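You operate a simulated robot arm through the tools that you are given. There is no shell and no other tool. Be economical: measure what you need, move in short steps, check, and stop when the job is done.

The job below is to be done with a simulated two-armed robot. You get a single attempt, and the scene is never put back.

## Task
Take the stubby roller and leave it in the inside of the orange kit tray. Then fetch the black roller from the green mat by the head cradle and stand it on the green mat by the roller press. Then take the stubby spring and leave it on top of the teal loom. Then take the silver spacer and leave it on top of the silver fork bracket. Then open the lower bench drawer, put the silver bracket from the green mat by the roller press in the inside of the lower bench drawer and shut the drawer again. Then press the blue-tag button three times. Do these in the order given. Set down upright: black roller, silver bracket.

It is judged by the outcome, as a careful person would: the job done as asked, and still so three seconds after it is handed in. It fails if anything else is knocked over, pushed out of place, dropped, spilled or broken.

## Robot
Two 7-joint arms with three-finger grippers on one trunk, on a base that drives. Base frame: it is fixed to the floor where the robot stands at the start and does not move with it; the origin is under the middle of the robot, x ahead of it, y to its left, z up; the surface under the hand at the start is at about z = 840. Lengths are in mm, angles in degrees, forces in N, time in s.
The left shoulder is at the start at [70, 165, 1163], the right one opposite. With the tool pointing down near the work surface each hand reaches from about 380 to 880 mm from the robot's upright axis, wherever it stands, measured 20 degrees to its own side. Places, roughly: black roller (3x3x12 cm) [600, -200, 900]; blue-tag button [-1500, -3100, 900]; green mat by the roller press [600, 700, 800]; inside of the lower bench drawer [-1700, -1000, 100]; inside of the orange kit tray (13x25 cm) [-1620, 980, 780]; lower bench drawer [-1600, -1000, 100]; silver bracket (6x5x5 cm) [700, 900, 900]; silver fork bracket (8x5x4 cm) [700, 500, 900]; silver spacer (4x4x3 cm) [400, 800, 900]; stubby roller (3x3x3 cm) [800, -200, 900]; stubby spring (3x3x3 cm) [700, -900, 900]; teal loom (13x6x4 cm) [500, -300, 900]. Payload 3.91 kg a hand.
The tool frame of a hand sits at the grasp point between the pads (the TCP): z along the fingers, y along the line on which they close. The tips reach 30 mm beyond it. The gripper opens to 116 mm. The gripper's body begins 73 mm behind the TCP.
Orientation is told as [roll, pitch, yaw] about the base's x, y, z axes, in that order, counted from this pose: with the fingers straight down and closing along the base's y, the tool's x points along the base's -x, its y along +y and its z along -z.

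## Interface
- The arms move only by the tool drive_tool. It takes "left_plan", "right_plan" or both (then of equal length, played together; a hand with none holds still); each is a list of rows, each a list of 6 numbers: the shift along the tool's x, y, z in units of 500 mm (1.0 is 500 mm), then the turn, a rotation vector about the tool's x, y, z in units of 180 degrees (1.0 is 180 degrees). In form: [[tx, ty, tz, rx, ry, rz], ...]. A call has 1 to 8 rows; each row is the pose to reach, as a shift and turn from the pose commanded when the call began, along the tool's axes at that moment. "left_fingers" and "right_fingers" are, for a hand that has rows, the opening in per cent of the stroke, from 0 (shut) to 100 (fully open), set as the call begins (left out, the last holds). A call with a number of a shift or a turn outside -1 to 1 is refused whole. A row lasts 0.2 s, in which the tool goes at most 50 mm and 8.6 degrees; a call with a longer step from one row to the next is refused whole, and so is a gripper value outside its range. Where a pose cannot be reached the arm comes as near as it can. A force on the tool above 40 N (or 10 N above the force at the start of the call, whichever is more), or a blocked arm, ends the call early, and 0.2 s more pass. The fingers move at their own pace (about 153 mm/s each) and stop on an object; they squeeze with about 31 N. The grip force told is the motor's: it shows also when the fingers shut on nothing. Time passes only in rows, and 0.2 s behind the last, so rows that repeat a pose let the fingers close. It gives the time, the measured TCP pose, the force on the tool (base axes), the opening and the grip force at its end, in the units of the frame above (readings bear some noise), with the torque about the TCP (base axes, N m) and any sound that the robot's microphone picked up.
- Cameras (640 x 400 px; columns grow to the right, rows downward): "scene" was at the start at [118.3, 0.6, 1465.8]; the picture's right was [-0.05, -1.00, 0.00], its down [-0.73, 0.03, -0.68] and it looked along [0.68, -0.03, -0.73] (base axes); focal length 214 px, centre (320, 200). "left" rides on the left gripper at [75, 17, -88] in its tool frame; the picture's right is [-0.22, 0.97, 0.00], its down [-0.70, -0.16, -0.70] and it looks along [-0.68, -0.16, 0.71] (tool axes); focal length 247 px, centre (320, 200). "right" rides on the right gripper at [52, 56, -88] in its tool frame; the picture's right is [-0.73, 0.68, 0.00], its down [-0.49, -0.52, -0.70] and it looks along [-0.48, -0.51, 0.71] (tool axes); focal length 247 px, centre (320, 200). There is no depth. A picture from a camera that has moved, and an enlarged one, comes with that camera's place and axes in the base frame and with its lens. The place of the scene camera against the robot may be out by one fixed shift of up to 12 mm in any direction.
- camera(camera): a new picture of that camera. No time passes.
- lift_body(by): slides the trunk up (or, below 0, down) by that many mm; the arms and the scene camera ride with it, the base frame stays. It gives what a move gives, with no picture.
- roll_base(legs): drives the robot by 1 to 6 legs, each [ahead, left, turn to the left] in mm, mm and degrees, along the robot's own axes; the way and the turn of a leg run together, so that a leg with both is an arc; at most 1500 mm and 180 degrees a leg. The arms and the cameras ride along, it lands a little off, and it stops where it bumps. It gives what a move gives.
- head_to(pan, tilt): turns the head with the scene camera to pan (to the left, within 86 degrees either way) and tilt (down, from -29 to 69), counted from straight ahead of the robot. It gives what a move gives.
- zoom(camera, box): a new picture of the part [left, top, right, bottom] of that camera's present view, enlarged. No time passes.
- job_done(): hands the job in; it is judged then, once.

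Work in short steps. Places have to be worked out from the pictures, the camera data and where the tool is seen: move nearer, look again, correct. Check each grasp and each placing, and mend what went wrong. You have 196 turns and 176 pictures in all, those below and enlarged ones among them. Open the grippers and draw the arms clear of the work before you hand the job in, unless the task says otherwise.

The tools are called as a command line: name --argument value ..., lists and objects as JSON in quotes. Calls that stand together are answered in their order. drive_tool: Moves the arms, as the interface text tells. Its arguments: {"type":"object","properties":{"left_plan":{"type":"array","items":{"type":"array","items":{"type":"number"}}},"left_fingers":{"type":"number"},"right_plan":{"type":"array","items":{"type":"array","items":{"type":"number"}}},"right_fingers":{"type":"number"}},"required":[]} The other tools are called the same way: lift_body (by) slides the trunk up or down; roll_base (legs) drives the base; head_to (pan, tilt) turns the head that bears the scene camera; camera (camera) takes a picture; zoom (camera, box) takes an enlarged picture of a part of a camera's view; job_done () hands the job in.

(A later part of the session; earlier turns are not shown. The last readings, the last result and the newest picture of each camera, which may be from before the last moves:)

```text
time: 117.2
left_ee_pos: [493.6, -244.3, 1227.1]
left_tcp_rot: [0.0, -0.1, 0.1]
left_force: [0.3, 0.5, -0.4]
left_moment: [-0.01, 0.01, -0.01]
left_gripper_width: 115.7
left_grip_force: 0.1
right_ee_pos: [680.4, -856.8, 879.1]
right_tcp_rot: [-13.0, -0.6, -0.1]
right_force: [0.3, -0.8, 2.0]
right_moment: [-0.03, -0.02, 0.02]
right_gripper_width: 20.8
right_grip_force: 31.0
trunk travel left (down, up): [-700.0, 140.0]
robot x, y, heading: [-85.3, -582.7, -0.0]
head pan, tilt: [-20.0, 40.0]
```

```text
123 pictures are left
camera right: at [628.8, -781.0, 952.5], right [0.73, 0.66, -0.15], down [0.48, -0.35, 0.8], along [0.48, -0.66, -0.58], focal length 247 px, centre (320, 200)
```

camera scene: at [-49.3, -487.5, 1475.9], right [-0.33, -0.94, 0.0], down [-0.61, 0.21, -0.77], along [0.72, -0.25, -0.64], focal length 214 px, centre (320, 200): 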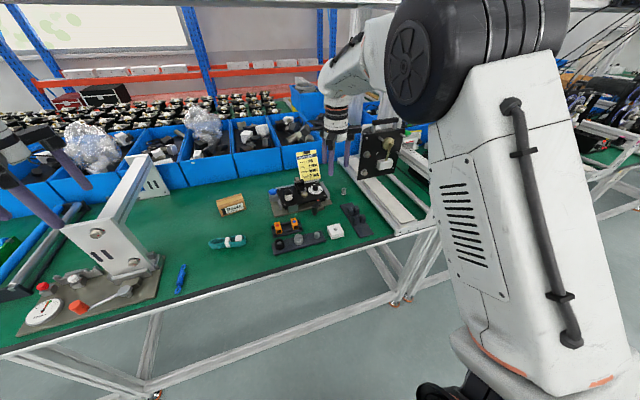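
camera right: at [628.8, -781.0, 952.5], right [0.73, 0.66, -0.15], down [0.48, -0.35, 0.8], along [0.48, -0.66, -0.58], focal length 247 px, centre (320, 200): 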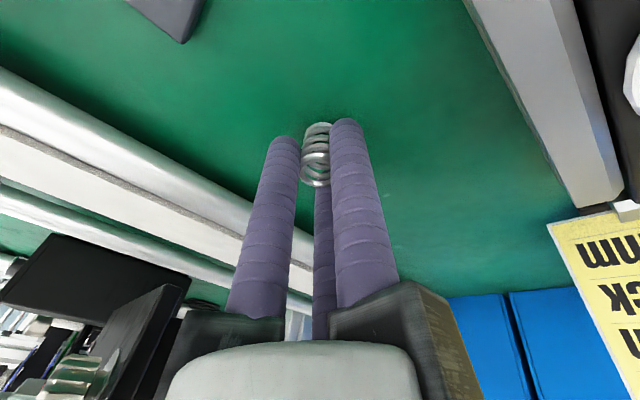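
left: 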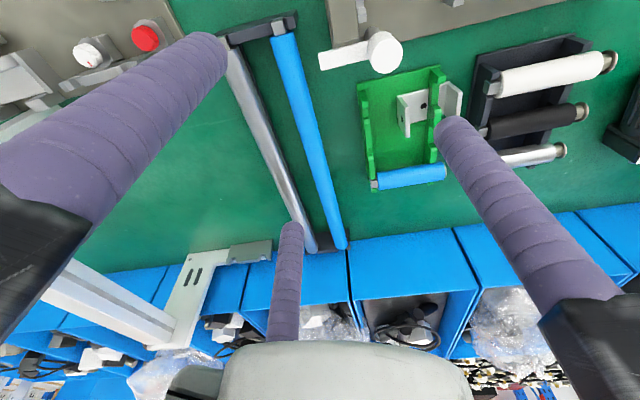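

The spring is gripped at 21 mm. I'll withdraw along the tool axis and check it.

drive_tool --right_plan '[[0, 0.0, -0.03, 0, 0, 0], [0, 0.0, -0.12, 0, 0, 0], [0, 0.0, -0.21, 0, 0, 0], [0, 0.0, -0.3, 0, 0, 0], [0, 0.03, -0.39, 0, 0, 0], [0.0, 0.1, -0.44, 0, 0, 0], [0.0, 0.19, -0.44, 0, 0, 0], [0.0, 0.28, -0.44, 0, 0, 0]]'

camera --camera "right"

camera --camera "scene"

```text
time: 119.0
left_ee_pos: [495.0, -242.6, 1227.3]
left_tcp_rot: [0.0, 0.1, 0.1]
left_force: [-0.1, -0.2, 0.3]
left_moment: [0.03, -0.01, -0.01]
left_gripper_width: 116.1
left_grip_force: 0.0
right_ee_pos: [677.7, -671.1, 1063.0]
right_tcp_rot: [-13.1, -0.6, -0.1]
right_force: [0.7, 0.3, 0.1]
right_moment: [-0.05, 0.02, -0.06]
right_gripper_width: 20.7
right_grip_force: 30.8
trunk travel left (down, up): [-700.0, 140.0]
robot x, y, heading: [-87.7, -584.1, 0.0]
head pan, tilt: [-20.0, 40.0]
```

```text
122 pictures are left
camera right: at [625.5, -595.0, 1135.8], right [0.73, 0.66, -0.15], down [0.48, -0.35, 0.8], along [0.48, -0.66, -0.58], focal length 247 px, centre (320, 200)
```

right: 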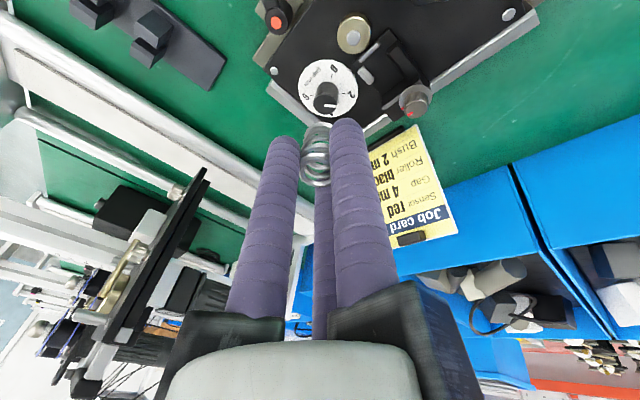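

```text
121 pictures are left
camera scene: at [34.3, -606.5, 1476.0], right [-0.34, -0.94, 0.0], down [-0.6, 0.22, -0.77], along [0.72, -0.26, -0.64], focal length 214 px, centre (320, 200)
```

scene: 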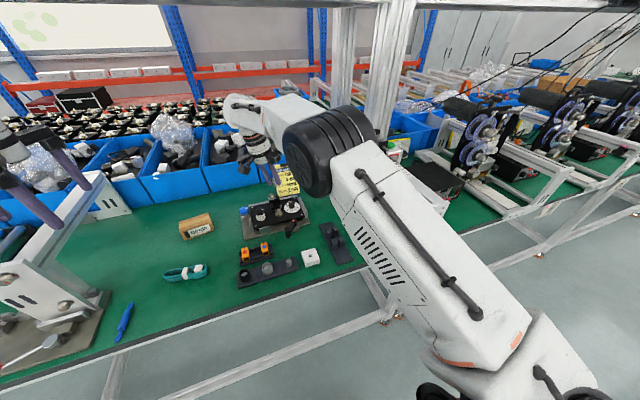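

The spring is held, and the teal loom appears at about (534,-331). I'll move the base 230 mm left.

roll_base --legs '[[0, 230, 0]]'

camera --camera "scene"

```text
time: 120.7
left_ee_pos: [494.7, -11.7, 1227.1]
left_tcp_rot: [0.0, -0.1, 0.2]
left_force: [0.3, 0.1, -0.1]
left_moment: [-0.04, -0.02, -0.02]
left_gripper_width: 116.0
left_grip_force: 0.0
right_ee_pos: [676.9, -437.7, 1062.4]
right_tcp_rot: [-12.9, -0.4, 0.0]
right_force: [0.2, -1.2, 0.2]
right_moment: [0.01, 0.03, 0.03]
right_gripper_width: 20.5
right_grip_force: 30.8
trunk travel left (down, up): [-700.0, 140.0]
robot x, y, heading: [-84.4, -349.1, 0.1]
head pan, tilt: [-20.0, 40.0]
```

```text
120 pictures are left
camera scene: at [33.7, -374.4, 1475.9], right [-0.34, -0.94, 0.0], down [-0.6, 0.22, -0.77], along [0.72, -0.26, -0.64], focal length 214 px, centre (320, 200)
```

scene: 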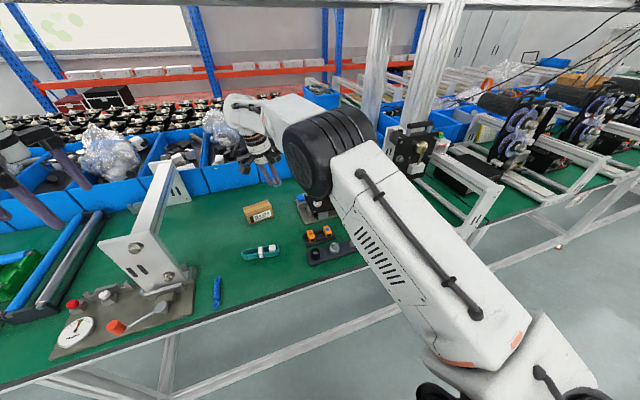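

I'll move the hand back over the loom and look.

drive_tool --right_plan '[[0.075, 0.05, -0.012, 0, 0, 0], [0.15, 0.1, -0.023, 0, 0, 0], [0.22, 0.15, -0.035, 0, 0, 0], [0.286, 0.2, -0.046, 0, 0, 0], [0.286, 0.2, -0.046, 0, 0, 0]]'

camera --camera "right"

zoom --camera "scene" --box '[210, 200, 310, 280]'

```text
time: 121.6
left_ee_pos: [493.5, -9.6, 1226.4]
left_tcp_rot: [-0.1, 0.0, 0.0]
left_force: [-0.3, 0.3, -0.2]
left_moment: [-0.02, -0.02, 0.02]
left_gripper_width: 115.9
left_grip_force: 0.0
right_ee_pos: [532.3, -370.4, 959.0]
right_tcp_rot: [-11.3, 11.1, -2.8]
right_force: [-0.1, 0.5, -1.1]
right_moment: [-0.04, -0.06, 0.02]
right_gripper_width: 20.6
right_grip_force: 31.0
trunk travel left (down, up): [-700.0, 140.0]
robot x, y, heading: [-84.6, -350.3, 0.2]
head pan, tilt: [-20.0, 40.0]
stopped in row 4 (right hand): the arm was blocked; the commanded pose is now the measured one
```

```text
119 pictures are left
camera right: at [499.1, -294.8, 1043.2], right [0.72, 0.63, -0.27], down [0.61, -0.41, 0.68], along [0.32, -0.66, -0.68], focal length 247 px, centre (320, 200)
```

right: 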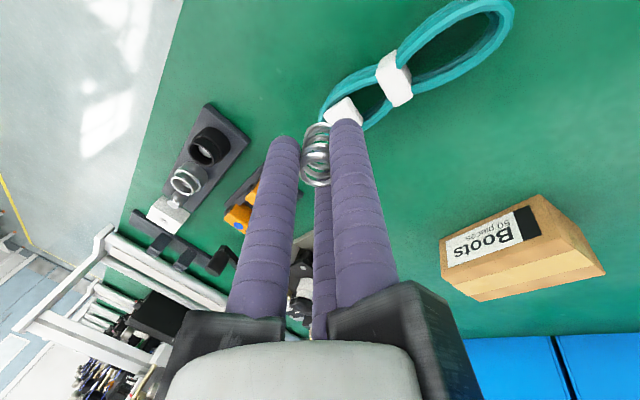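

```text
5.00 times, centred on (260, 240) of scene
camera zoom: at [33.7, -372.5, 1476.0], right [-0.34, -0.94, 0.0], down [-0.6, 0.22, -0.77], along [0.72, -0.26, -0.64], focal length 1072 px, centre (620, 0)
```

zoom: 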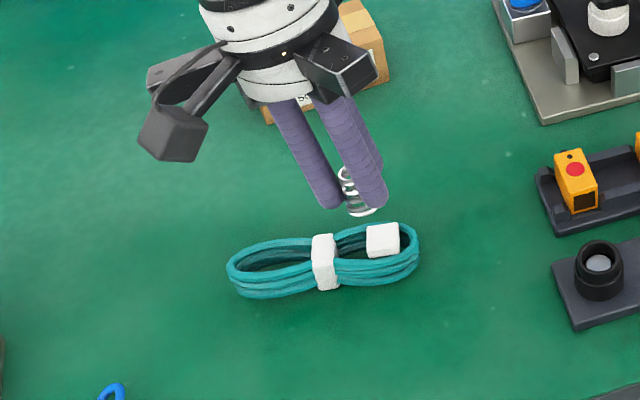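

The arm hit a limit close to the body. I'll raise the hand, swing it out to the right and restore the tilt, then shift the base instead.

drive_tool --right_plan '[[0, 0, -0.08, 0.0, 0, 0], [-0.02, -0.05, -0.14, 0.004, -0.03, -0.002], [-0.04, -0.12, -0.16, 0.009, -0.063, -0.003], [-0.06, -0.19, -0.16, 0.009, -0.063, -0.003], [-0.08, -0.24, -0.16, 0.009, -0.063, -0.003], [-0.08, -0.24, -0.16, 0.009, -0.063, -0.003]]'

```text
time: 123.0
left_ee_pos: [492.9, -10.4, 1226.4]
left_tcp_rot: [0.0, 0.0, 0.1]
left_force: [-0.1, -0.2, 0.0]
left_moment: [0.03, -0.03, -0.01]
left_gripper_width: 115.8
left_grip_force: 0.0
right_ee_pos: [585.0, -472.4, 1051.7]
right_tcp_rot: [-12.8, -0.2, 0.5]
right_force: [0.5, -0.2, 0.0]
right_moment: [-0.03, -0.02, -0.02]
right_gripper_width: 20.6
right_grip_force: 31.3
trunk travel left (down, up): [-700.0, 140.0]
robot x, y, heading: [-86.0, -347.2, 0.1]
head pan, tilt: [-20.0, 40.0]
```

I'll shift the base 140 mm left and 50 mm back to bring the hand over the loom.

roll_base --legs '[[-50, 140, 0]]'

camera --camera "right"

camera --camera "scene"

```text
time: 124.4
left_ee_pos: [446.6, 125.2, 1226.3]
left_tcp_rot: [0.0, 0.0, -0.1]
left_force: [-0.2, -0.4, 0.6]
left_moment: [0.01, 0.01, 0.02]
left_gripper_width: 115.8
left_grip_force: 0.0
right_ee_pos: [537.3, -337.7, 1051.1]
right_tcp_rot: [-12.6, -0.1, 0.5]
right_force: [1.6, -0.4, -0.6]
right_moment: [0.02, 0.01, -0.01]
right_gripper_width: 20.4
right_grip_force: 31.0
trunk travel left (down, up): [-700.0, 140.0]
robot x, y, heading: [-131.7, -212.6, -0.1]
head pan, tilt: [-20.0, 40.0]
```

```text
117 pictures are left
camera right: at [484.5, -262.8, 1124.9], right [0.73, 0.67, -0.15], down [0.49, -0.35, 0.8], along [0.48, -0.65, -0.58], focal length 247 px, centre (320, 200)
```

right: 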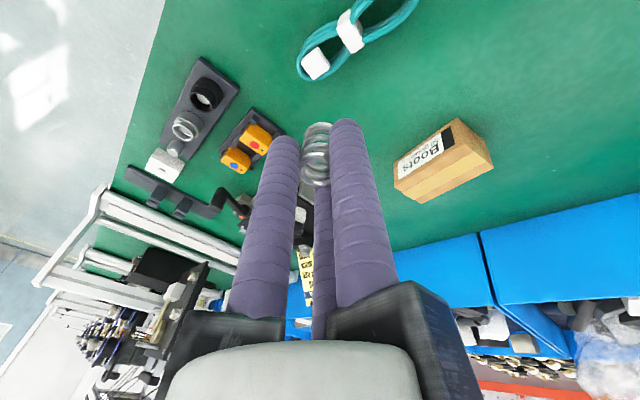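

```text
116 pictures are left
camera scene: at [-14.6, -237.0, 1475.8], right [-0.34, -0.94, 0.0], down [-0.6, 0.22, -0.77], along [0.72, -0.26, -0.64], focal length 214 px, centre (320, 200)
```

scene: 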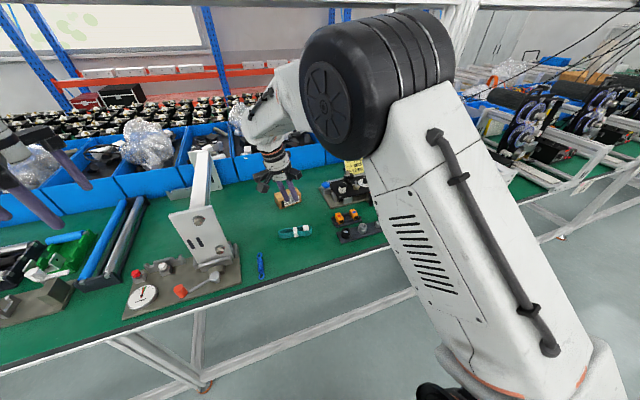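

The loom strap is at (537,-337). I'll descend 100 mm over it and look again.

drive_tool --right_plan '[[0, 0.018, 0.065, 0, 0, 0], [0, 0.036, 0.13, 0, 0, 0], [0, 0.055, 0.193, 0, 0, 0], [0, 0.055, 0.193, 0, 0, 0]]'

camera --camera "right"

zoom --camera "scene" --box '[240, 170, 340, 250]'

```text
time: 125.4
left_ee_pos: [445.8, 126.3, 1227.2]
left_tcp_rot: [0.0, 0.0, -0.1]
left_force: [-0.3, -0.1, 0.3]
left_moment: [0.01, -0.01, 0.0]
left_gripper_width: 116.3
left_grip_force: 0.1
right_ee_pos: [534.1, -330.8, 951.0]
right_tcp_rot: [-12.8, 0.0, 0.5]
right_force: [-0.4, -0.2, 0.3]
right_moment: [0.03, 0.02, 0.01]
right_gripper_width: 20.2
right_grip_force: 30.5
trunk travel left (down, up): [-700.0, 140.0]
robot x, y, heading: [-133.5, -208.1, -0.2]
head pan, tilt: [-20.0, 40.0]
```

```text
115 pictures are left
camera right: at [483.2, -255.4, 1024.8], right [0.73, 0.67, -0.15], down [0.49, -0.35, 0.8], along [0.48, -0.65, -0.58], focal length 247 px, centre (320, 200)
```

right: 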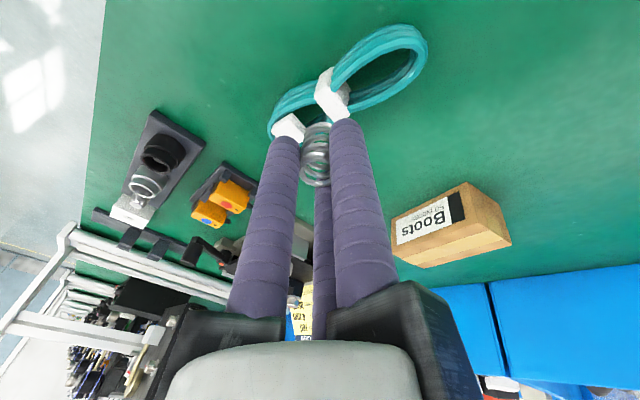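

```text
5.00 times, centred on (290, 210) of scene
camera zoom: at [-15.4, -236.0, 1476.0], right [-0.34, -0.94, 0.0], down [-0.6, 0.22, -0.77], along [0.72, -0.26, -0.64], focal length 1072 px, centre (470, 150)
```

zoom: 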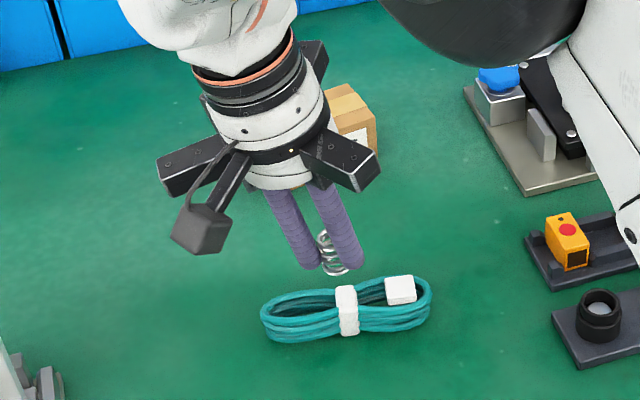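

The strap is at about (534,-330). I'll lower to just above it and then feel for contact in small steps.

drive_tool --right_plan '[[0, 0.011, 0.03, 0, 0, 0], [0, 0.022, 0.056, 0, 0, 0], [0, 0.022, 0.056, 0, 0, 0]]'

drive_tool --right_plan '[[0, 0.0013, 0.006, 0, 0, 0], [0, 0.0026, 0.012, 0, 0, 0], [0, 0.004, 0.018, 0, 0, 0], [0, 0.004, 0.018, 0, 0, 0]]'

zoom --camera "scene" --box '[240, 170, 340, 250]'

```text
time: 126.2
left_ee_pos: [445.7, 126.2, 1226.6]
left_tcp_rot: [0.0, 0.0, -0.1]
left_force: [0.3, -0.3, -1.1]
left_moment: [0.04, -0.01, -0.03]
left_gripper_width: 116.1
left_grip_force: 0.1
right_ee_pos: [536.4, -326.4, 920.6]
right_tcp_rot: [-12.8, -0.2, 0.4]
right_force: [0.4, -0.5, -0.6]
right_moment: [0.0, 0.01, 0.01]
right_gripper_width: 20.4
right_grip_force: 31.0
trunk travel left (down, up): [-700.0, 140.0]
robot x, y, heading: [-135.7, -210.9, -0.3]
head pan, tilt: [-20.0, 40.0]
```

```text
time: 127.2
left_ee_pos: [444.1, 126.8, 1227.5]
left_tcp_rot: [0.1, 0.0, 0.0]
left_force: [0.0, 0.4, 0.3]
left_moment: [-0.02, 0.01, -0.02]
left_gripper_width: 115.9
left_grip_force: 0.0
right_ee_pos: [537.0, -326.9, 914.2]
right_tcp_rot: [-12.8, -0.1, 0.4]
right_force: [-0.2, 0.4, 8.5]
right_moment: [0.06, -0.03, 0.0]
right_gripper_width: 20.5
right_grip_force: 30.9
trunk travel left (down, up): [-700.0, 140.0]
robot x, y, heading: [-135.1, -210.4, -0.1]
head pan, tilt: [-20.0, 40.0]
```

```text
5.00 times, centred on (290, 210) of scene
camera zoom: at [-16.2, -235.1, 1476.2], right [-0.34, -0.94, 0.0], down [-0.6, 0.22, -0.77], along [0.72, -0.26, -0.64], focal length 1072 px, centre (470, 150)
```

zoom: 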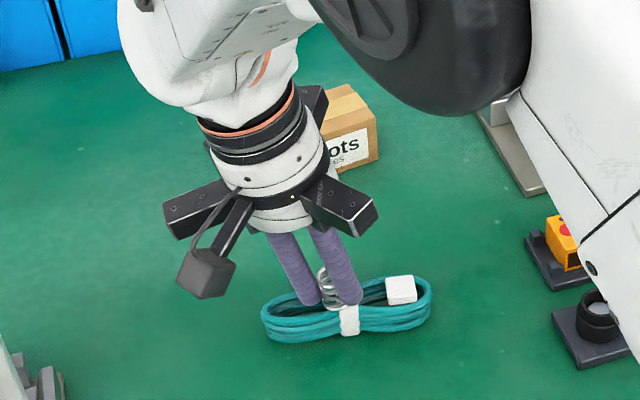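

Contact is 8.5 N at a spring-bottom height of about 875. I'll check alignment from the wrist camera.

zoom --camera "right" --box '[220, 20, 460, 200]'

```text
2.22 times, centred on (340, 110) of right
camera zoom: at [484.1, -251.7, 987.4], right [0.73, 0.67, -0.15], down [0.49, -0.35, 0.8], along [0.48, -0.65, -0.58], focal length 549 px, centre (276, 400)
```

zoom: 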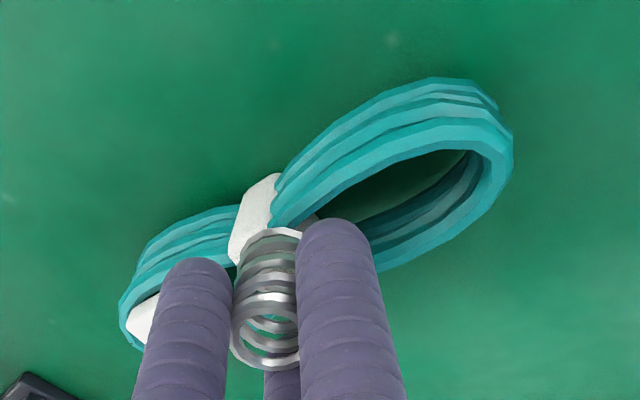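

The spring sits over the strap. I'll open gently to about 45 mm and then check before withdrawing.

drive_tool --right_plan '[[0, 0, -0.002, 0, 0, 0], [0, 0, -0.002, 0, 0, 0], [0, 0, -0.002, 0, 0, 0]]' --right_fingers 36

zoom --camera "right" --box '[220, 20, 460, 200]'

```text
time: 128.0
left_ee_pos: [444.3, 125.2, 1227.5]
left_tcp_rot: [0.1, 0.0, -0.1]
left_force: [1.5, -0.5, 0.4]
left_moment: [0.01, 0.01, 0.0]
left_gripper_width: 116.4
left_grip_force: 0.0
right_ee_pos: [536.1, -326.1, 912.8]
right_tcp_rot: [-12.8, 0.0, 0.4]
right_force: [-0.4, -0.2, -0.8]
right_moment: [0.01, -0.03, 0.05]
right_gripper_width: 42.0
right_grip_force: 0.1
trunk travel left (down, up): [-700.0, 140.0]
robot x, y, heading: [-133.9, -211.6, -0.0]
head pan, tilt: [-20.0, 40.0]
```

```text
2.22 times, centred on (340, 110) of right
camera zoom: at [484.4, -251.7, 986.8], right [0.73, 0.67, -0.15], down [0.49, -0.35, 0.8], along [0.48, -0.65, -0.58], focal length 549 px, centre (276, 400)
```

zoom: 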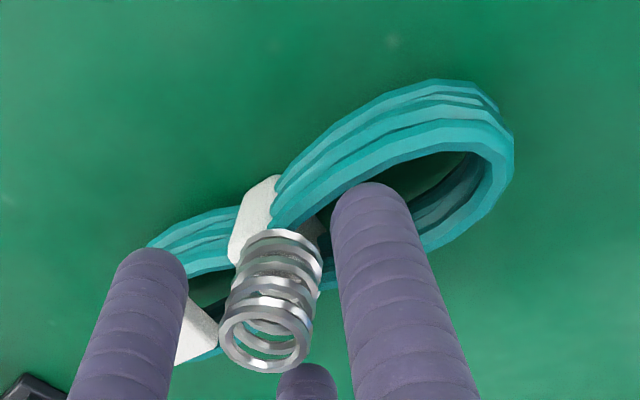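

The spring stands on the strap. I'll withdraw vertically.

drive_tool --right_plan '[[0, -0.009, -0.039, 0, 0, 0], [0, -0.0225, -0.0975, 0, 0, 0], [0, -0.04, -0.175, 0, 0, 0], [0, -0.06, -0.26, 0, 0, 0], [0, -0.08, -0.345, 0, 0, 0]]'

camera --camera "right"

zoom --camera "scene" --box '[240, 170, 340, 250]'

```text
time: 129.2
left_ee_pos: [445.1, 127.0, 1227.5]
left_tcp_rot: [0.0, 0.1, -0.1]
left_force: [0.0, 0.6, 0.1]
left_moment: [-0.02, -0.02, 0.03]
left_gripper_width: 115.8
left_grip_force: 0.1
right_ee_pos: [534.9, -327.5, 1089.9]
right_tcp_rot: [-12.8, -0.1, 0.4]
right_force: [0.0, 0.5, -0.7]
right_moment: [-0.01, 0.0, -0.03]
right_gripper_width: 41.8
right_grip_force: 0.1
trunk travel left (down, up): [-700.0, 140.0]
robot x, y, heading: [-132.2, -212.0, -0.1]
head pan, tilt: [-20.0, 40.0]
```

```text
110 pictures are left
camera right: at [482.4, -252.2, 1162.9], right [0.73, 0.67, -0.15], down [0.49, -0.35, 0.8], along [0.48, -0.65, -0.58], focal length 247 px, centre (320, 200)
```

right: 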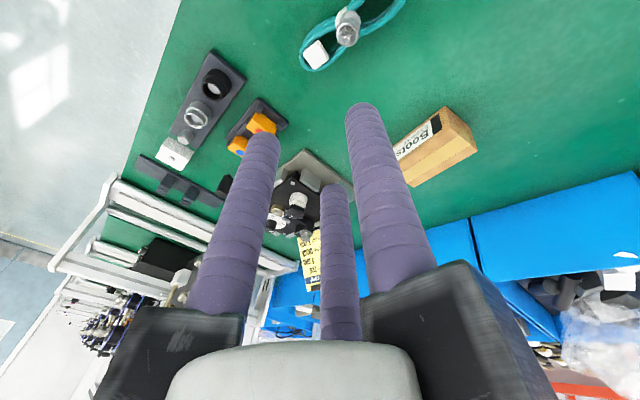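

```text
5.00 times, centred on (290, 210) of scene
camera zoom: at [-16.4, -235.2, 1476.0], right [-0.34, -0.94, 0.0], down [-0.6, 0.22, -0.77], along [0.72, -0.26, -0.64], focal length 1072 px, centre (470, 150)
```

zoom: 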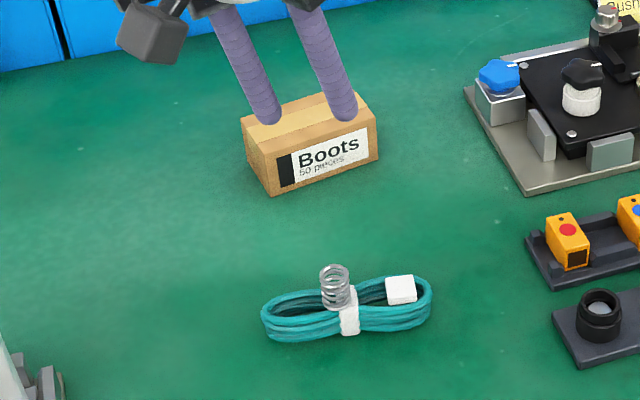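

The spring rests on the loom. Next is the silver spacer, using the left hand. I'll level the right hand, back off and strafe left.

drive_tool --right_plan '[[0, 0, -0.03, -0.035, 0, 0], [0, 0, -0.06, -0.071, 0, 0], [0, -0.09, -0.06, -0.071, 0, 0], [0, -0.18, -0.06, -0.071, 0, 0], [0, -0.27, -0.06, -0.071, 0, 0]]' --right_fingers 60

roll_base --legs '[[-300, 0, 0], [0, 740, 0], [200, 0, 0]]'

head_to --pan 10 --tilt 45

camera --camera "scene"

camera --camera "left"

```text
time: 130.4
left_ee_pos: [446.4, 125.1, 1227.1]
left_tcp_rot: [0.1, 0.0, -0.2]
left_force: [0.4, -0.7, -0.1]
left_moment: [0.0, 0.01, -0.03]
left_gripper_width: 116.0
left_grip_force: 0.1
right_ee_pos: [538.7, -455.7, 1150.1]
right_tcp_rot: [0.1, 0.0, 0.4]
right_force: [0.0, -0.7, -0.2]
right_moment: [0.07, -0.02, -0.02]
right_gripper_width: 69.7
right_grip_force: 0.0
trunk travel left (down, up): [-700.0, 140.0]
robot x, y, heading: [-135.8, -210.5, 0.2]
head pan, tilt: [-20.0, 40.0]
```

```text
time: 137.3
left_ee_pos: [351.0, 870.6, 1228.2]
left_tcp_rot: [0.1, 0.0, -0.2]
left_force: [-0.4, -0.8, 0.8]
left_moment: [-0.04, -0.01, 0.0]
left_gripper_width: 115.9
left_grip_force: 0.1
right_ee_pos: [442.9, 291.7, 1150.1]
right_tcp_rot: [0.0, -0.1, 0.3]
right_force: [-0.6, -0.3, 0.3]
right_moment: [0.01, 0.01, -0.03]
right_gripper_width: 69.7
right_grip_force: 0.0
trunk travel left (down, up): [-700.0, 140.0]
robot x, y, heading: [-227.8, 533.9, -0.1]
head pan, tilt: [-20.0, 40.0]
```

```text
time: 138.2
left_ee_pos: [351.6, 870.4, 1228.6]
left_tcp_rot: [0.0, 0.1, 0.0]
left_force: [0.7, 0.4, 0.3]
left_moment: [0.01, -0.03, 0.02]
left_gripper_width: 116.2
left_grip_force: 0.2
right_ee_pos: [444.3, 292.0, 1150.9]
right_tcp_rot: [0.1, -0.1, 0.3]
right_force: [-0.1, 0.2, 0.4]
right_moment: [-0.04, 0.0, 0.0]
right_gripper_width: 69.5
right_grip_force: 0.1
trunk travel left (down, up): [-700.0, 140.0]
robot x, y, heading: [-228.7, 533.8, 0.1]
head pan, tilt: [10.0, 45.0]
```

```text
108 pictures are left
camera scene: at [-109.7, 552.2, 1468.8], right [0.17, -0.99, 0.0], down [-0.7, -0.12, -0.71], along [0.7, 0.12, -0.71], focal length 214 px, centre (320, 200)
```

scene: 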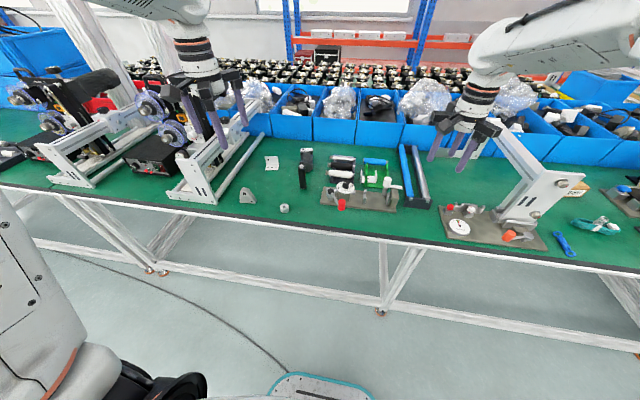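

```text
107 pictures are left
camera left: at [276.9, 888.1, 1315.6], right [0.23, 0.97, 0.0], down [0.7, -0.16, 0.7], along [0.68, -0.16, -0.71], focal length 247 px, centre (320, 200)
```

left: 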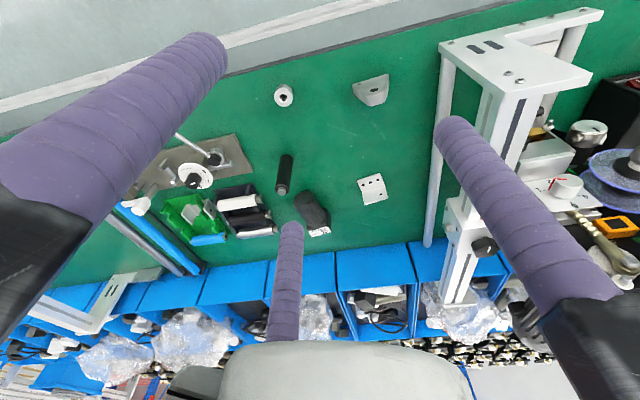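

The spacer is at about (438,780) and within reach. I'll bring the left hand over it at z ≈ 1000.

drive_tool --left_plan '[[-0.06, -0.06, 0, 0, 0, 0], [-0.12, -0.12, 0.03, 0, 0, 0], [-0.174, -0.178, 0.08, 0, 0, 0], [-0.174, -0.178, 0.17, 0, 0, 0], [-0.174, -0.178, 0.26, 0, 0, 0], [-0.174, -0.178, 0.35, 0, 0, 0], [-0.174, -0.178, 0.44, 0, 0, 0], [-0.174, -0.178, 0.456, 0, 0, 0]]' --left_fingers 65

camera --camera "left"

```text
time: 140.0
left_ee_pos: [437.6, 782.0, 998.8]
left_tcp_rot: [-0.1, 0.0, -0.1]
left_force: [-0.2, -0.2, 0.9]
left_moment: [0.0, -0.03, -0.02]
left_gripper_width: 75.5
left_grip_force: 0.1
right_ee_pos: [443.9, 290.9, 1149.9]
right_tcp_rot: [0.0, -0.1, 0.3]
right_force: [-0.6, -0.8, -0.3]
right_moment: [0.02, 0.0, -0.02]
right_gripper_width: 69.6
right_grip_force: 0.1
trunk travel left (down, up): [-700.0, 140.0]
robot x, y, heading: [-230.9, 534.9, -0.3]
head pan, tilt: [10.0, 45.0]
```

```text
106 pictures are left
camera left: at [363.0, 798.5, 1086.3], right [0.23, 0.97, 0.0], down [0.7, -0.16, 0.7], along [0.68, -0.16, -0.71], focal length 247 px, centre (320, 200)
```

left: 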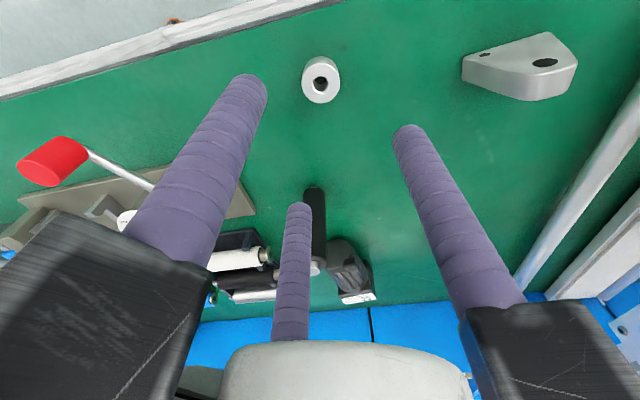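

The spacer centre is at (435,781). I'll descend to TCP ≈ 877 and close.

drive_tool --left_plan '[[0.006, -0.002, 0.08, 0, 0, 0], [0.006, -0.002, 0.16, 0, 0, 0], [0.006, -0.002, 0.22, 0, 0, 0], [0.006, -0.002, 0.244, 0, 0, 0], [0.006, -0.002, 0.244, 0, 0, 0]]'

drive_tool --left_plan '[[0, 0, 0, 0, 0, 0], [0, 0, 0, 0, 0, 0], [0, 0, 0, 0, 0, 0]]' --left_fingers 0

camera --camera "left"

```text
time: 141.2
left_ee_pos: [434.5, 779.9, 876.6]
left_tcp_rot: [0.0, -0.1, -0.1]
left_force: [-0.1, 0.0, 0.8]
left_moment: [0.01, -0.02, 0.02]
left_gripper_width: 75.4
left_grip_force: 0.0
right_ee_pos: [444.2, 292.0, 1150.1]
right_tcp_rot: [0.0, -0.2, 0.3]
right_force: [-0.2, 0.3, -0.2]
right_moment: [0.0, 0.0, 0.04]
right_gripper_width: 69.6
right_grip_force: 0.0
trunk travel left (down, up): [-700.0, 140.0]
robot x, y, heading: [-227.2, 535.9, -0.3]
head pan, tilt: [10.0, 45.0]
```

```text
time: 142.0
left_ee_pos: [435.5, 779.1, 878.0]
left_tcp_rot: [0.0, -0.1, -0.1]
left_force: [0.6, 0.4, 0.2]
left_moment: [-0.05, -0.01, 0.01]
left_gripper_width: 32.4
left_grip_force: 31.3
right_ee_pos: [444.7, 291.0, 1150.2]
right_tcp_rot: [0.0, 0.0, 0.3]
right_force: [0.1, 0.5, -0.2]
right_moment: [0.01, -0.03, 0.01]
right_gripper_width: 69.6
right_grip_force: 0.1
trunk travel left (down, up): [-700.0, 140.0]
robot x, y, heading: [-231.7, 530.7, 0.2]
head pan, tilt: [10.0, 45.0]
```

```text
105 pictures are left
camera left: at [360.8, 796.1, 965.6], right [0.23, 0.97, 0.0], down [0.7, -0.16, 0.7], along [0.68, -0.16, -0.71], focal length 247 px, centre (320, 200)
```

left: 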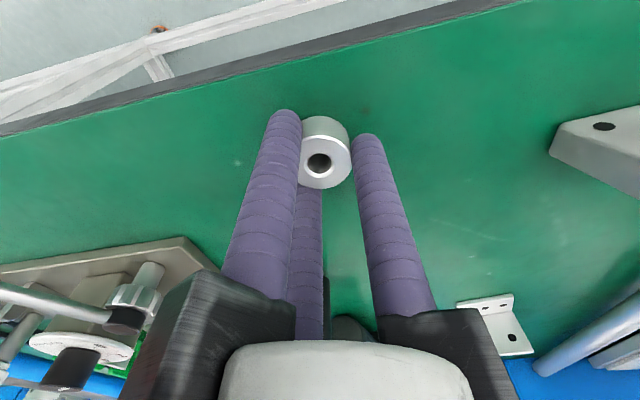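

The spacer is held. I'll lift it and raise the right hand slightly too.

drive_tool --left_plan '[[0, 0, -0.08, 0, 0, 0], [0, 0, -0.17, 0, 0, 0], [0, 0, -0.26, 0, 0, 0], [0, 0, -0.35, 0, 0, 0], [0, 0, -0.44, 0, 0, 0]]' --right_plan '[[0, 0, -0.04, 0, 0, 0], [0, 0, -0.08, 0, 0, 0], [0, 0, -0.12, 0, 0, 0], [0, 0, -0.16, 0, 0, 0], [0, 0, -0.18, 0, 0, 0]]'

camera --camera "left"

```text
time: 143.2
left_ee_pos: [433.9, 780.8, 1096.8]
left_tcp_rot: [0.0, 0.0, -0.2]
left_force: [0.5, 0.3, -0.6]
left_moment: [-0.01, -0.03, 0.03]
left_gripper_width: 32.1
left_grip_force: 30.6
right_ee_pos: [442.3, 292.1, 1241.8]
right_tcp_rot: [0.0, -0.2, 0.2]
right_force: [-0.4, -1.0, -0.4]
right_moment: [-0.03, -0.03, 0.04]
right_gripper_width: 69.5
right_grip_force: 0.0
trunk travel left (down, up): [-700.0, 140.0]
robot x, y, heading: [-225.8, 532.5, -0.2]
head pan, tilt: [10.0, 45.0]
```

```text
104 pictures are left
camera left: at [359.5, 797.9, 1185.0], right [0.23, 0.97, 0.0], down [0.7, -0.16, 0.7], along [0.68, -0.16, -0.71], focal length 247 px, centre (320, 200)
```

left: 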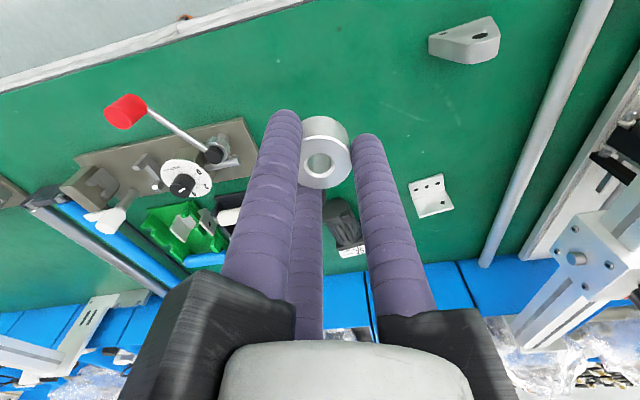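

I'll move the base 150 mm ahead and 250 mm right to reach the fork bracket.

roll_base --legs '[[0, -250, 0], [130, 0, 0]]'

camera --camera "left"

camera --camera "scene"

```text
time: 146.0
left_ee_pos: [565.7, 530.7, 1096.1]
left_tcp_rot: [-0.1, -0.1, -0.1]
left_force: [-0.4, 0.6, 0.5]
left_moment: [0.0, -0.02, 0.01]
left_gripper_width: 32.0
left_grip_force: 31.0
right_ee_pos: [575.2, 40.1, 1241.1]
right_tcp_rot: [-0.1, -0.1, 0.4]
right_force: [0.3, 0.1, 0.9]
right_moment: [-0.01, 0.01, 0.02]
right_gripper_width: 69.6
right_grip_force: 0.0
trunk travel left (down, up): [-700.0, 140.0]
robot x, y, heading: [-94.0, 283.5, -0.1]
head pan, tilt: [10.0, 45.0]
```

```text
103 pictures are left
camera left: at [490.9, 546.3, 1185.1], right [0.23, 0.97, 0.0], down [0.69, -0.16, 0.7], along [0.68, -0.16, -0.71], focal length 247 px, centre (320, 200)
```

left: 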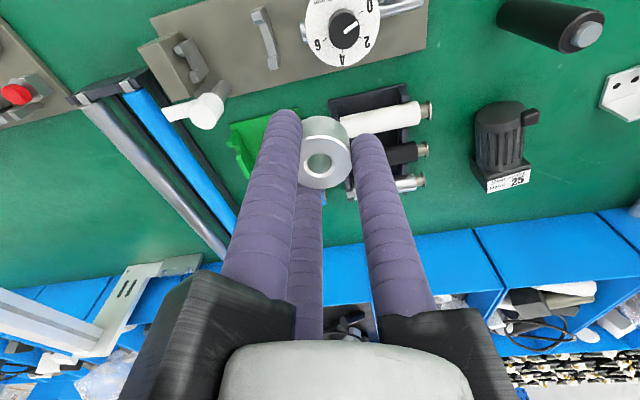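

```text
102 pictures are left
camera scene: at [21.1, 300.7, 1468.9], right [0.17, -0.99, 0.0], down [-0.7, -0.12, -0.71], along [0.7, 0.12, -0.71], focal length 214 px, centre (320, 200)
```

scene: 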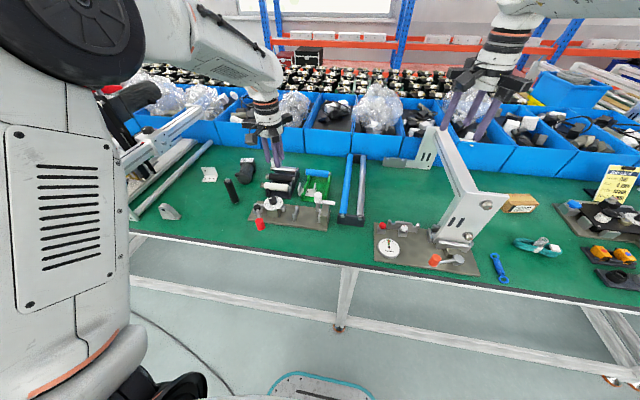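

zoom --camera "scene" --box '[245, 150, 375, 240]'

```text
4.44 times, centred on (310, 195) of scene
camera zoom: at [21.1, 300.7, 1468.9], right [0.17, -0.99, 0.0], down [-0.7, -0.12, -0.71], along [0.7, 0.12, -0.71], focal length 953 px, centre (364, 222)
```

zoom: 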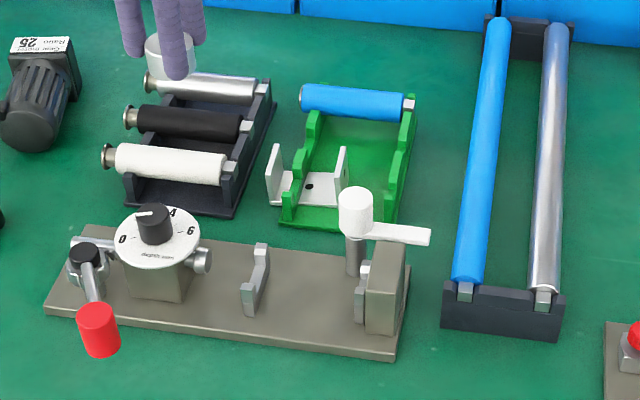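

I need a closer look at the fork bracket.

zoom --camera "scene" --box '[292, 166, 332, 201]'

zoom --camera "left" --box '[200, 80, 380, 200]'

```text
11.43 times, centred on (312, 184) of scene
camera zoom: at [21.1, 300.7, 1468.9], right [0.17, -0.99, 0.0], down [-0.7, -0.12, -0.71], along [0.7, 0.12, -0.71], focal length 2451 px, centre (411, 389)
```

zoom: 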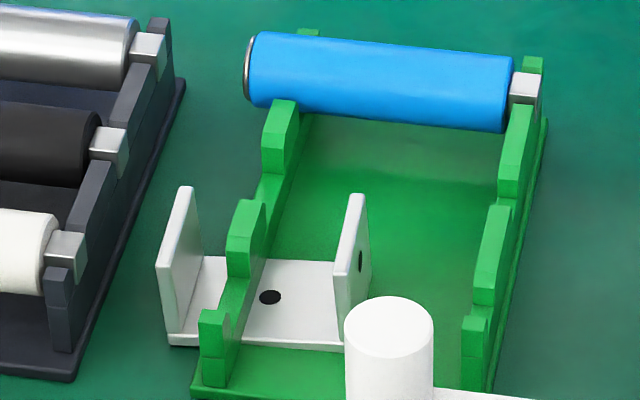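

```text
3.33 times, centred on (290, 140) of left
camera zoom: at [490.9, 546.3, 1185.1], right [0.23, 0.97, 0.0], down [0.69, -0.16, 0.7], along [0.68, -0.16, -0.71], focal length 823 px, centre (420, 400)
```

zoom: 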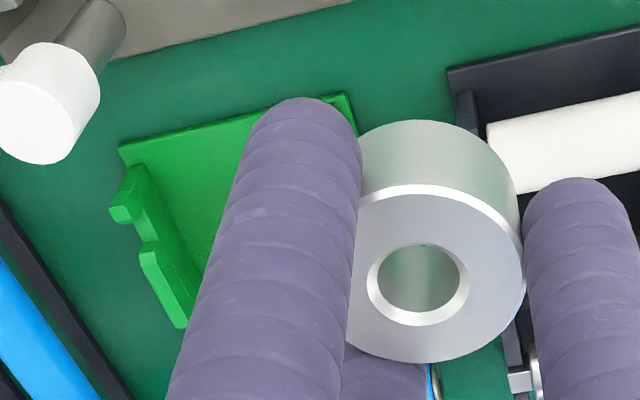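

The bracket appears to straddle the green holder's wall. I'll shift the left hand 120 mm to +y for an unobstructed wrist view.

drive_tool --left_plan '[[0, 0.08, 0, 0, 0, 0], [0, 0.16, 0, 0, 0, 0], [0, 0.24, 0, 0, 0, 0], [0, 0.24, 0, 0, 0, 0]]'

zoom --camera "left" --box '[130, 70, 290, 190]'

```text
time: 147.0
left_ee_pos: [564.8, 649.3, 1099.4]
left_tcp_rot: [-0.1, -0.1, -0.2]
left_force: [1.0, 0.4, -0.5]
left_moment: [0.02, -0.02, 0.03]
left_gripper_width: 32.2
left_grip_force: 30.9
right_ee_pos: [575.7, 39.5, 1241.0]
right_tcp_rot: [0.1, -0.1, 0.3]
right_force: [-0.5, 0.4, 0.2]
right_moment: [0.01, -0.01, 0.0]
right_gripper_width: 69.5
right_grip_force: 0.0
trunk travel left (down, up): [-700.0, 140.0]
robot x, y, heading: [-95.1, 286.0, -0.3]
head pan, tilt: [10.0, 45.0]
```

```text
3.33 times, centred on (210, 130) of left
camera zoom: at [490.4, 666.7, 1186.3], right [0.23, 0.97, 0.0], down [0.7, -0.16, 0.7], along [0.68, -0.16, -0.71], focal length 823 px, centre (687, 433)
```

zoom: 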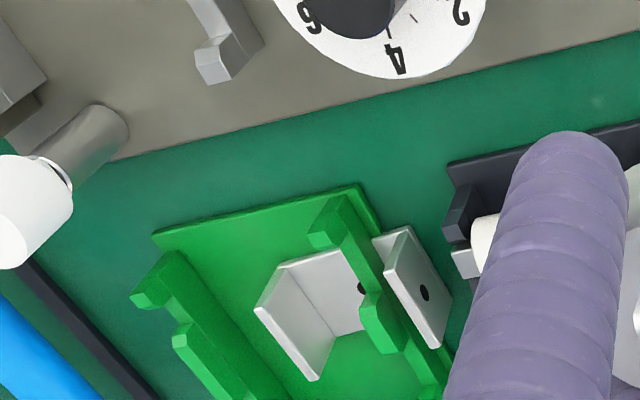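

The bracket spans y ≈ 431–497 and x ≈ 652–700. The holder wall at y ≈ 475 runs through it. I'll go lower for a closer view before deciding how to place the spacer.

drive_tool --left_plan '[[0, 0, 0.09, 0, 0, 0], [0, 0, 0.18, 0, 0, 0], [0, 0, 0.2, 0, 0, 0]]'

zoom --camera "left" --box '[120, 130, 260, 270]'

```text
time: 147.8
left_ee_pos: [565.5, 649.8, 998.6]
left_tcp_rot: [-0.1, 0.0, -0.2]
left_force: [-0.2, -0.2, -0.9]
left_moment: [0.01, -0.04, 0.03]
left_gripper_width: 32.4
left_grip_force: 31.1
right_ee_pos: [575.8, 41.1, 1241.7]
right_tcp_rot: [0.1, -0.2, 0.2]
right_force: [0.1, -0.3, -0.1]
right_moment: [0.0, -0.04, 0.0]
right_gripper_width: 69.6
right_grip_force: 0.0
trunk travel left (down, up): [-700.0, 140.0]
robot x, y, heading: [-95.2, 285.7, -0.1]
head pan, tilt: [10.0, 45.0]
```

```text
2.86 times, centred on (190, 200) of left
camera zoom: at [491.4, 667.0, 1087.1], right [0.23, 0.97, 0.0], down [0.7, -0.16, 0.7], along [0.68, -0.16, -0.71], focal length 706 px, centre (691, 200)
```

zoom: 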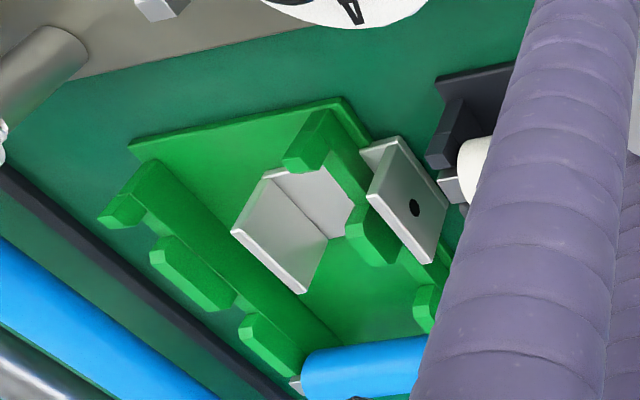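

The wall really does pass through the bracket in the picture. I'll move over the bracket centre and probe gently with the spacer to find what is actually solid.

drive_tool --left_plan '[[-0.043, -0.075, 0, 0, 0, 0], [-0.086, -0.15, 0, 0, 0, 0], [-0.129, -0.224, 0, 0, 0, 0], [-0.172, -0.298, 0, 0, 0, 0], [-0.214, -0.372, 0, 0, 0, 0], [-0.214, -0.372, 0.06, 0, 0, 0], [-0.214, -0.372, 0.1, 0, 0, 0]]'

camera --camera "left"

zoom --camera "scene" --box '[275, 150, 355, 210]'

```text
time: 149.4
left_ee_pos: [675.3, 464.3, 944.6]
left_tcp_rot: [-0.1, 0.0, -0.1]
left_force: [0.0, -0.4, 0.3]
left_moment: [0.02, 0.01, -0.01]
left_gripper_width: 32.2
left_grip_force: 30.3
right_ee_pos: [575.5, 39.8, 1241.0]
right_tcp_rot: [0.0, 0.1, 0.4]
right_force: [0.3, -0.2, -0.9]
right_moment: [0.0, -0.03, -0.02]
right_gripper_width: 69.7
right_grip_force: 0.1
trunk travel left (down, up): [-700.0, 140.0]
robot x, y, heading: [-99.0, 281.8, -0.3]
head pan, tilt: [10.0, 45.0]
```

```text
96 pictures are left
camera left: at [601.5, 480.9, 1033.0], right [0.23, 0.97, 0.0], down [0.7, -0.16, 0.7], along [0.68, -0.16, -0.71], focal length 247 px, centre (320, 200)
```

left: 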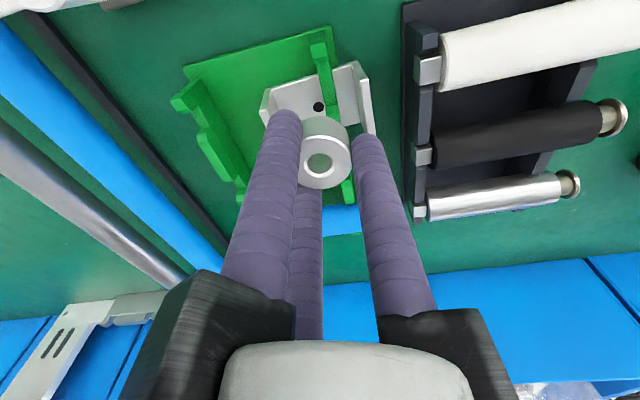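

```text
6.67 times, centred on (315, 180) of scene
camera zoom: at [23.4, 300.6, 1468.6], right [0.17, -0.99, 0.0], down [-0.7, -0.12, -0.71], along [0.7, 0.12, -0.71], focal length 1430 px, centre (353, 333)
```

zoom: 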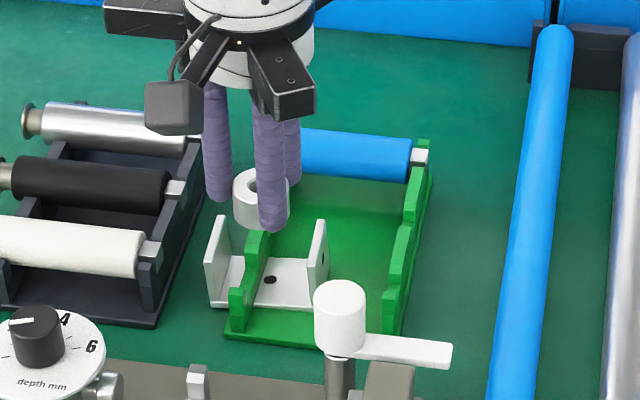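

The base hole is at (679,461), so the hand is centred. I'll lower in small steps and watch the force.

drive_tool --left_plan '[[0, 0, 0.01, 0, 0, 0], [0, 0, 0.016, 0, 0, 0], [0, 0, 0.02, 0, 0, 0], [0, 0, 0.024, 0, 0, 0]]'

drive_tool --left_plan '[[0, 0, 0.005, 0, 0, 0], [0, 0, 0.009, 0, 0, 0], [0, 0, 0.013, 0, 0, 0], [0, 0, 0.016, 0, 0, 0]]'

```text
time: 150.4
left_ee_pos: [673.4, 462.5, 934.2]
left_tcp_rot: [0.1, 0.0, -0.2]
left_force: [-0.7, 0.2, -0.5]
left_moment: [-0.04, -0.02, 0.01]
left_gripper_width: 32.4
left_grip_force: 30.7
right_ee_pos: [575.4, 40.2, 1241.5]
right_tcp_rot: [0.0, -0.1, 0.3]
right_force: [0.9, -0.3, -0.1]
right_moment: [-0.02, -0.01, -0.02]
right_gripper_width: 69.7
right_grip_force: 0.1
trunk travel left (down, up): [-700.0, 140.0]
robot x, y, heading: [-97.6, 285.0, -0.1]
head pan, tilt: [10.0, 45.0]
```

```text
time: 151.4
left_ee_pos: [674.1, 461.4, 926.2]
left_tcp_rot: [0.1, 0.0, -0.1]
left_force: [0.3, -0.2, -0.7]
left_moment: [-0.02, 0.0, 0.02]
left_gripper_width: 32.1
left_grip_force: 31.3
right_ee_pos: [576.7, 40.4, 1240.0]
right_tcp_rot: [-0.1, -0.1, 0.3]
right_force: [0.0, 0.2, -0.7]
right_moment: [-0.01, 0.0, 0.0]
right_gripper_width: 69.7
right_grip_force: 0.0
trunk travel left (down, up): [-700.0, 140.0]
robot x, y, heading: [-98.2, 282.6, 0.1]
head pan, tilt: [10.0, 45.0]
```

No contact yet with the bottom at 888. I'll continue in 2 mm steps.

drive_tool --left_plan '[[0, 0, 0.004, 0, 0, 0], [0, 0, 0.008, 0, 0, 0], [0, 0, 0.012, 0, 0, 0]]'

drive_tool --left_plan '[[0, 0, 0.004, 0, 0, 0], [0, 0, 0.008, 0, 0, 0], [0, 0, 0.012, 0, 0, 0]]'

camera --camera "left"

zoom --camera "scene" --box '[285, 160, 345, 205]'

```text
time: 152.2
left_ee_pos: [673.6, 462.8, 918.7]
left_tcp_rot: [0.0, 0.1, -0.1]
left_force: [0.2, -0.8, -0.7]
left_moment: [0.03, 0.01, 0.02]
left_gripper_width: 32.0
left_grip_force: 30.7
right_ee_pos: [576.4, 41.5, 1240.1]
right_tcp_rot: [0.0, 0.0, 0.3]
right_force: [-0.1, 0.1, 0.0]
right_moment: [0.01, 0.03, -0.04]
right_gripper_width: 69.6
right_grip_force: 0.1
trunk travel left (down, up): [-700.0, 140.0]
robot x, y, heading: [-99.3, 284.9, -0.1]
head pan, tilt: [10.0, 45.0]
```

```text
time: 153.0
left_ee_pos: [673.6, 462.7, 915.7]
left_tcp_rot: [0.0, -0.1, -0.1]
left_force: [-0.2, -0.6, 3.4]
left_moment: [0.06, -0.04, 0.03]
left_gripper_width: 32.2
left_grip_force: 30.8
right_ee_pos: [575.4, 40.6, 1240.7]
right_tcp_rot: [0.0, 0.0, 0.2]
right_force: [-0.5, -0.4, -0.3]
right_moment: [0.01, -0.01, -0.02]
right_gripper_width: 69.5
right_grip_force: 0.2
trunk travel left (down, up): [-700.0, 140.0]
robot x, y, heading: [-97.2, 282.0, -0.1]
head pan, tilt: [10.0, 45.0]
```

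```text
94 pictures are left
camera left: at [599.0, 480.0, 1003.3], right [0.23, 0.97, 0.0], down [0.69, -0.16, 0.7], along [0.68, -0.16, -0.71], focal length 247 px, centre (320, 200)
```

left: 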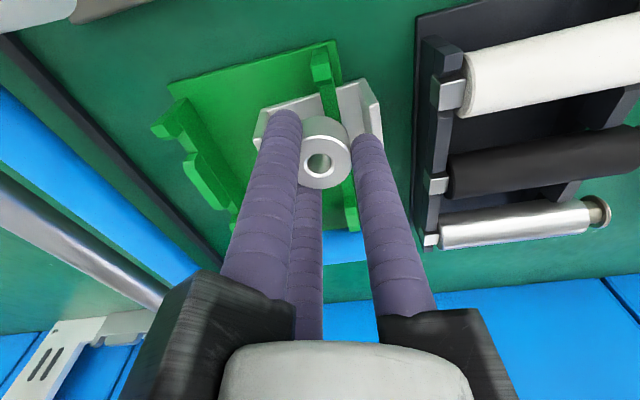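

```text
8.89 times, centred on (315, 182) of scene
camera zoom: at [22.2, 300.5, 1468.8], right [0.17, -0.99, 0.0], down [-0.7, -0.12, -0.71], along [0.7, 0.12, -0.71], focal length 1906 px, centre (364, 356)
```

zoom: 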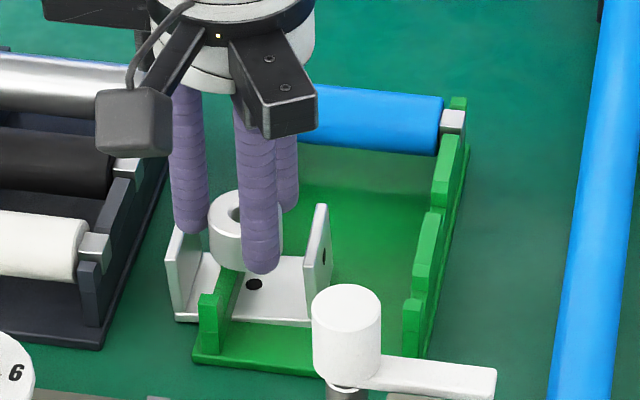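

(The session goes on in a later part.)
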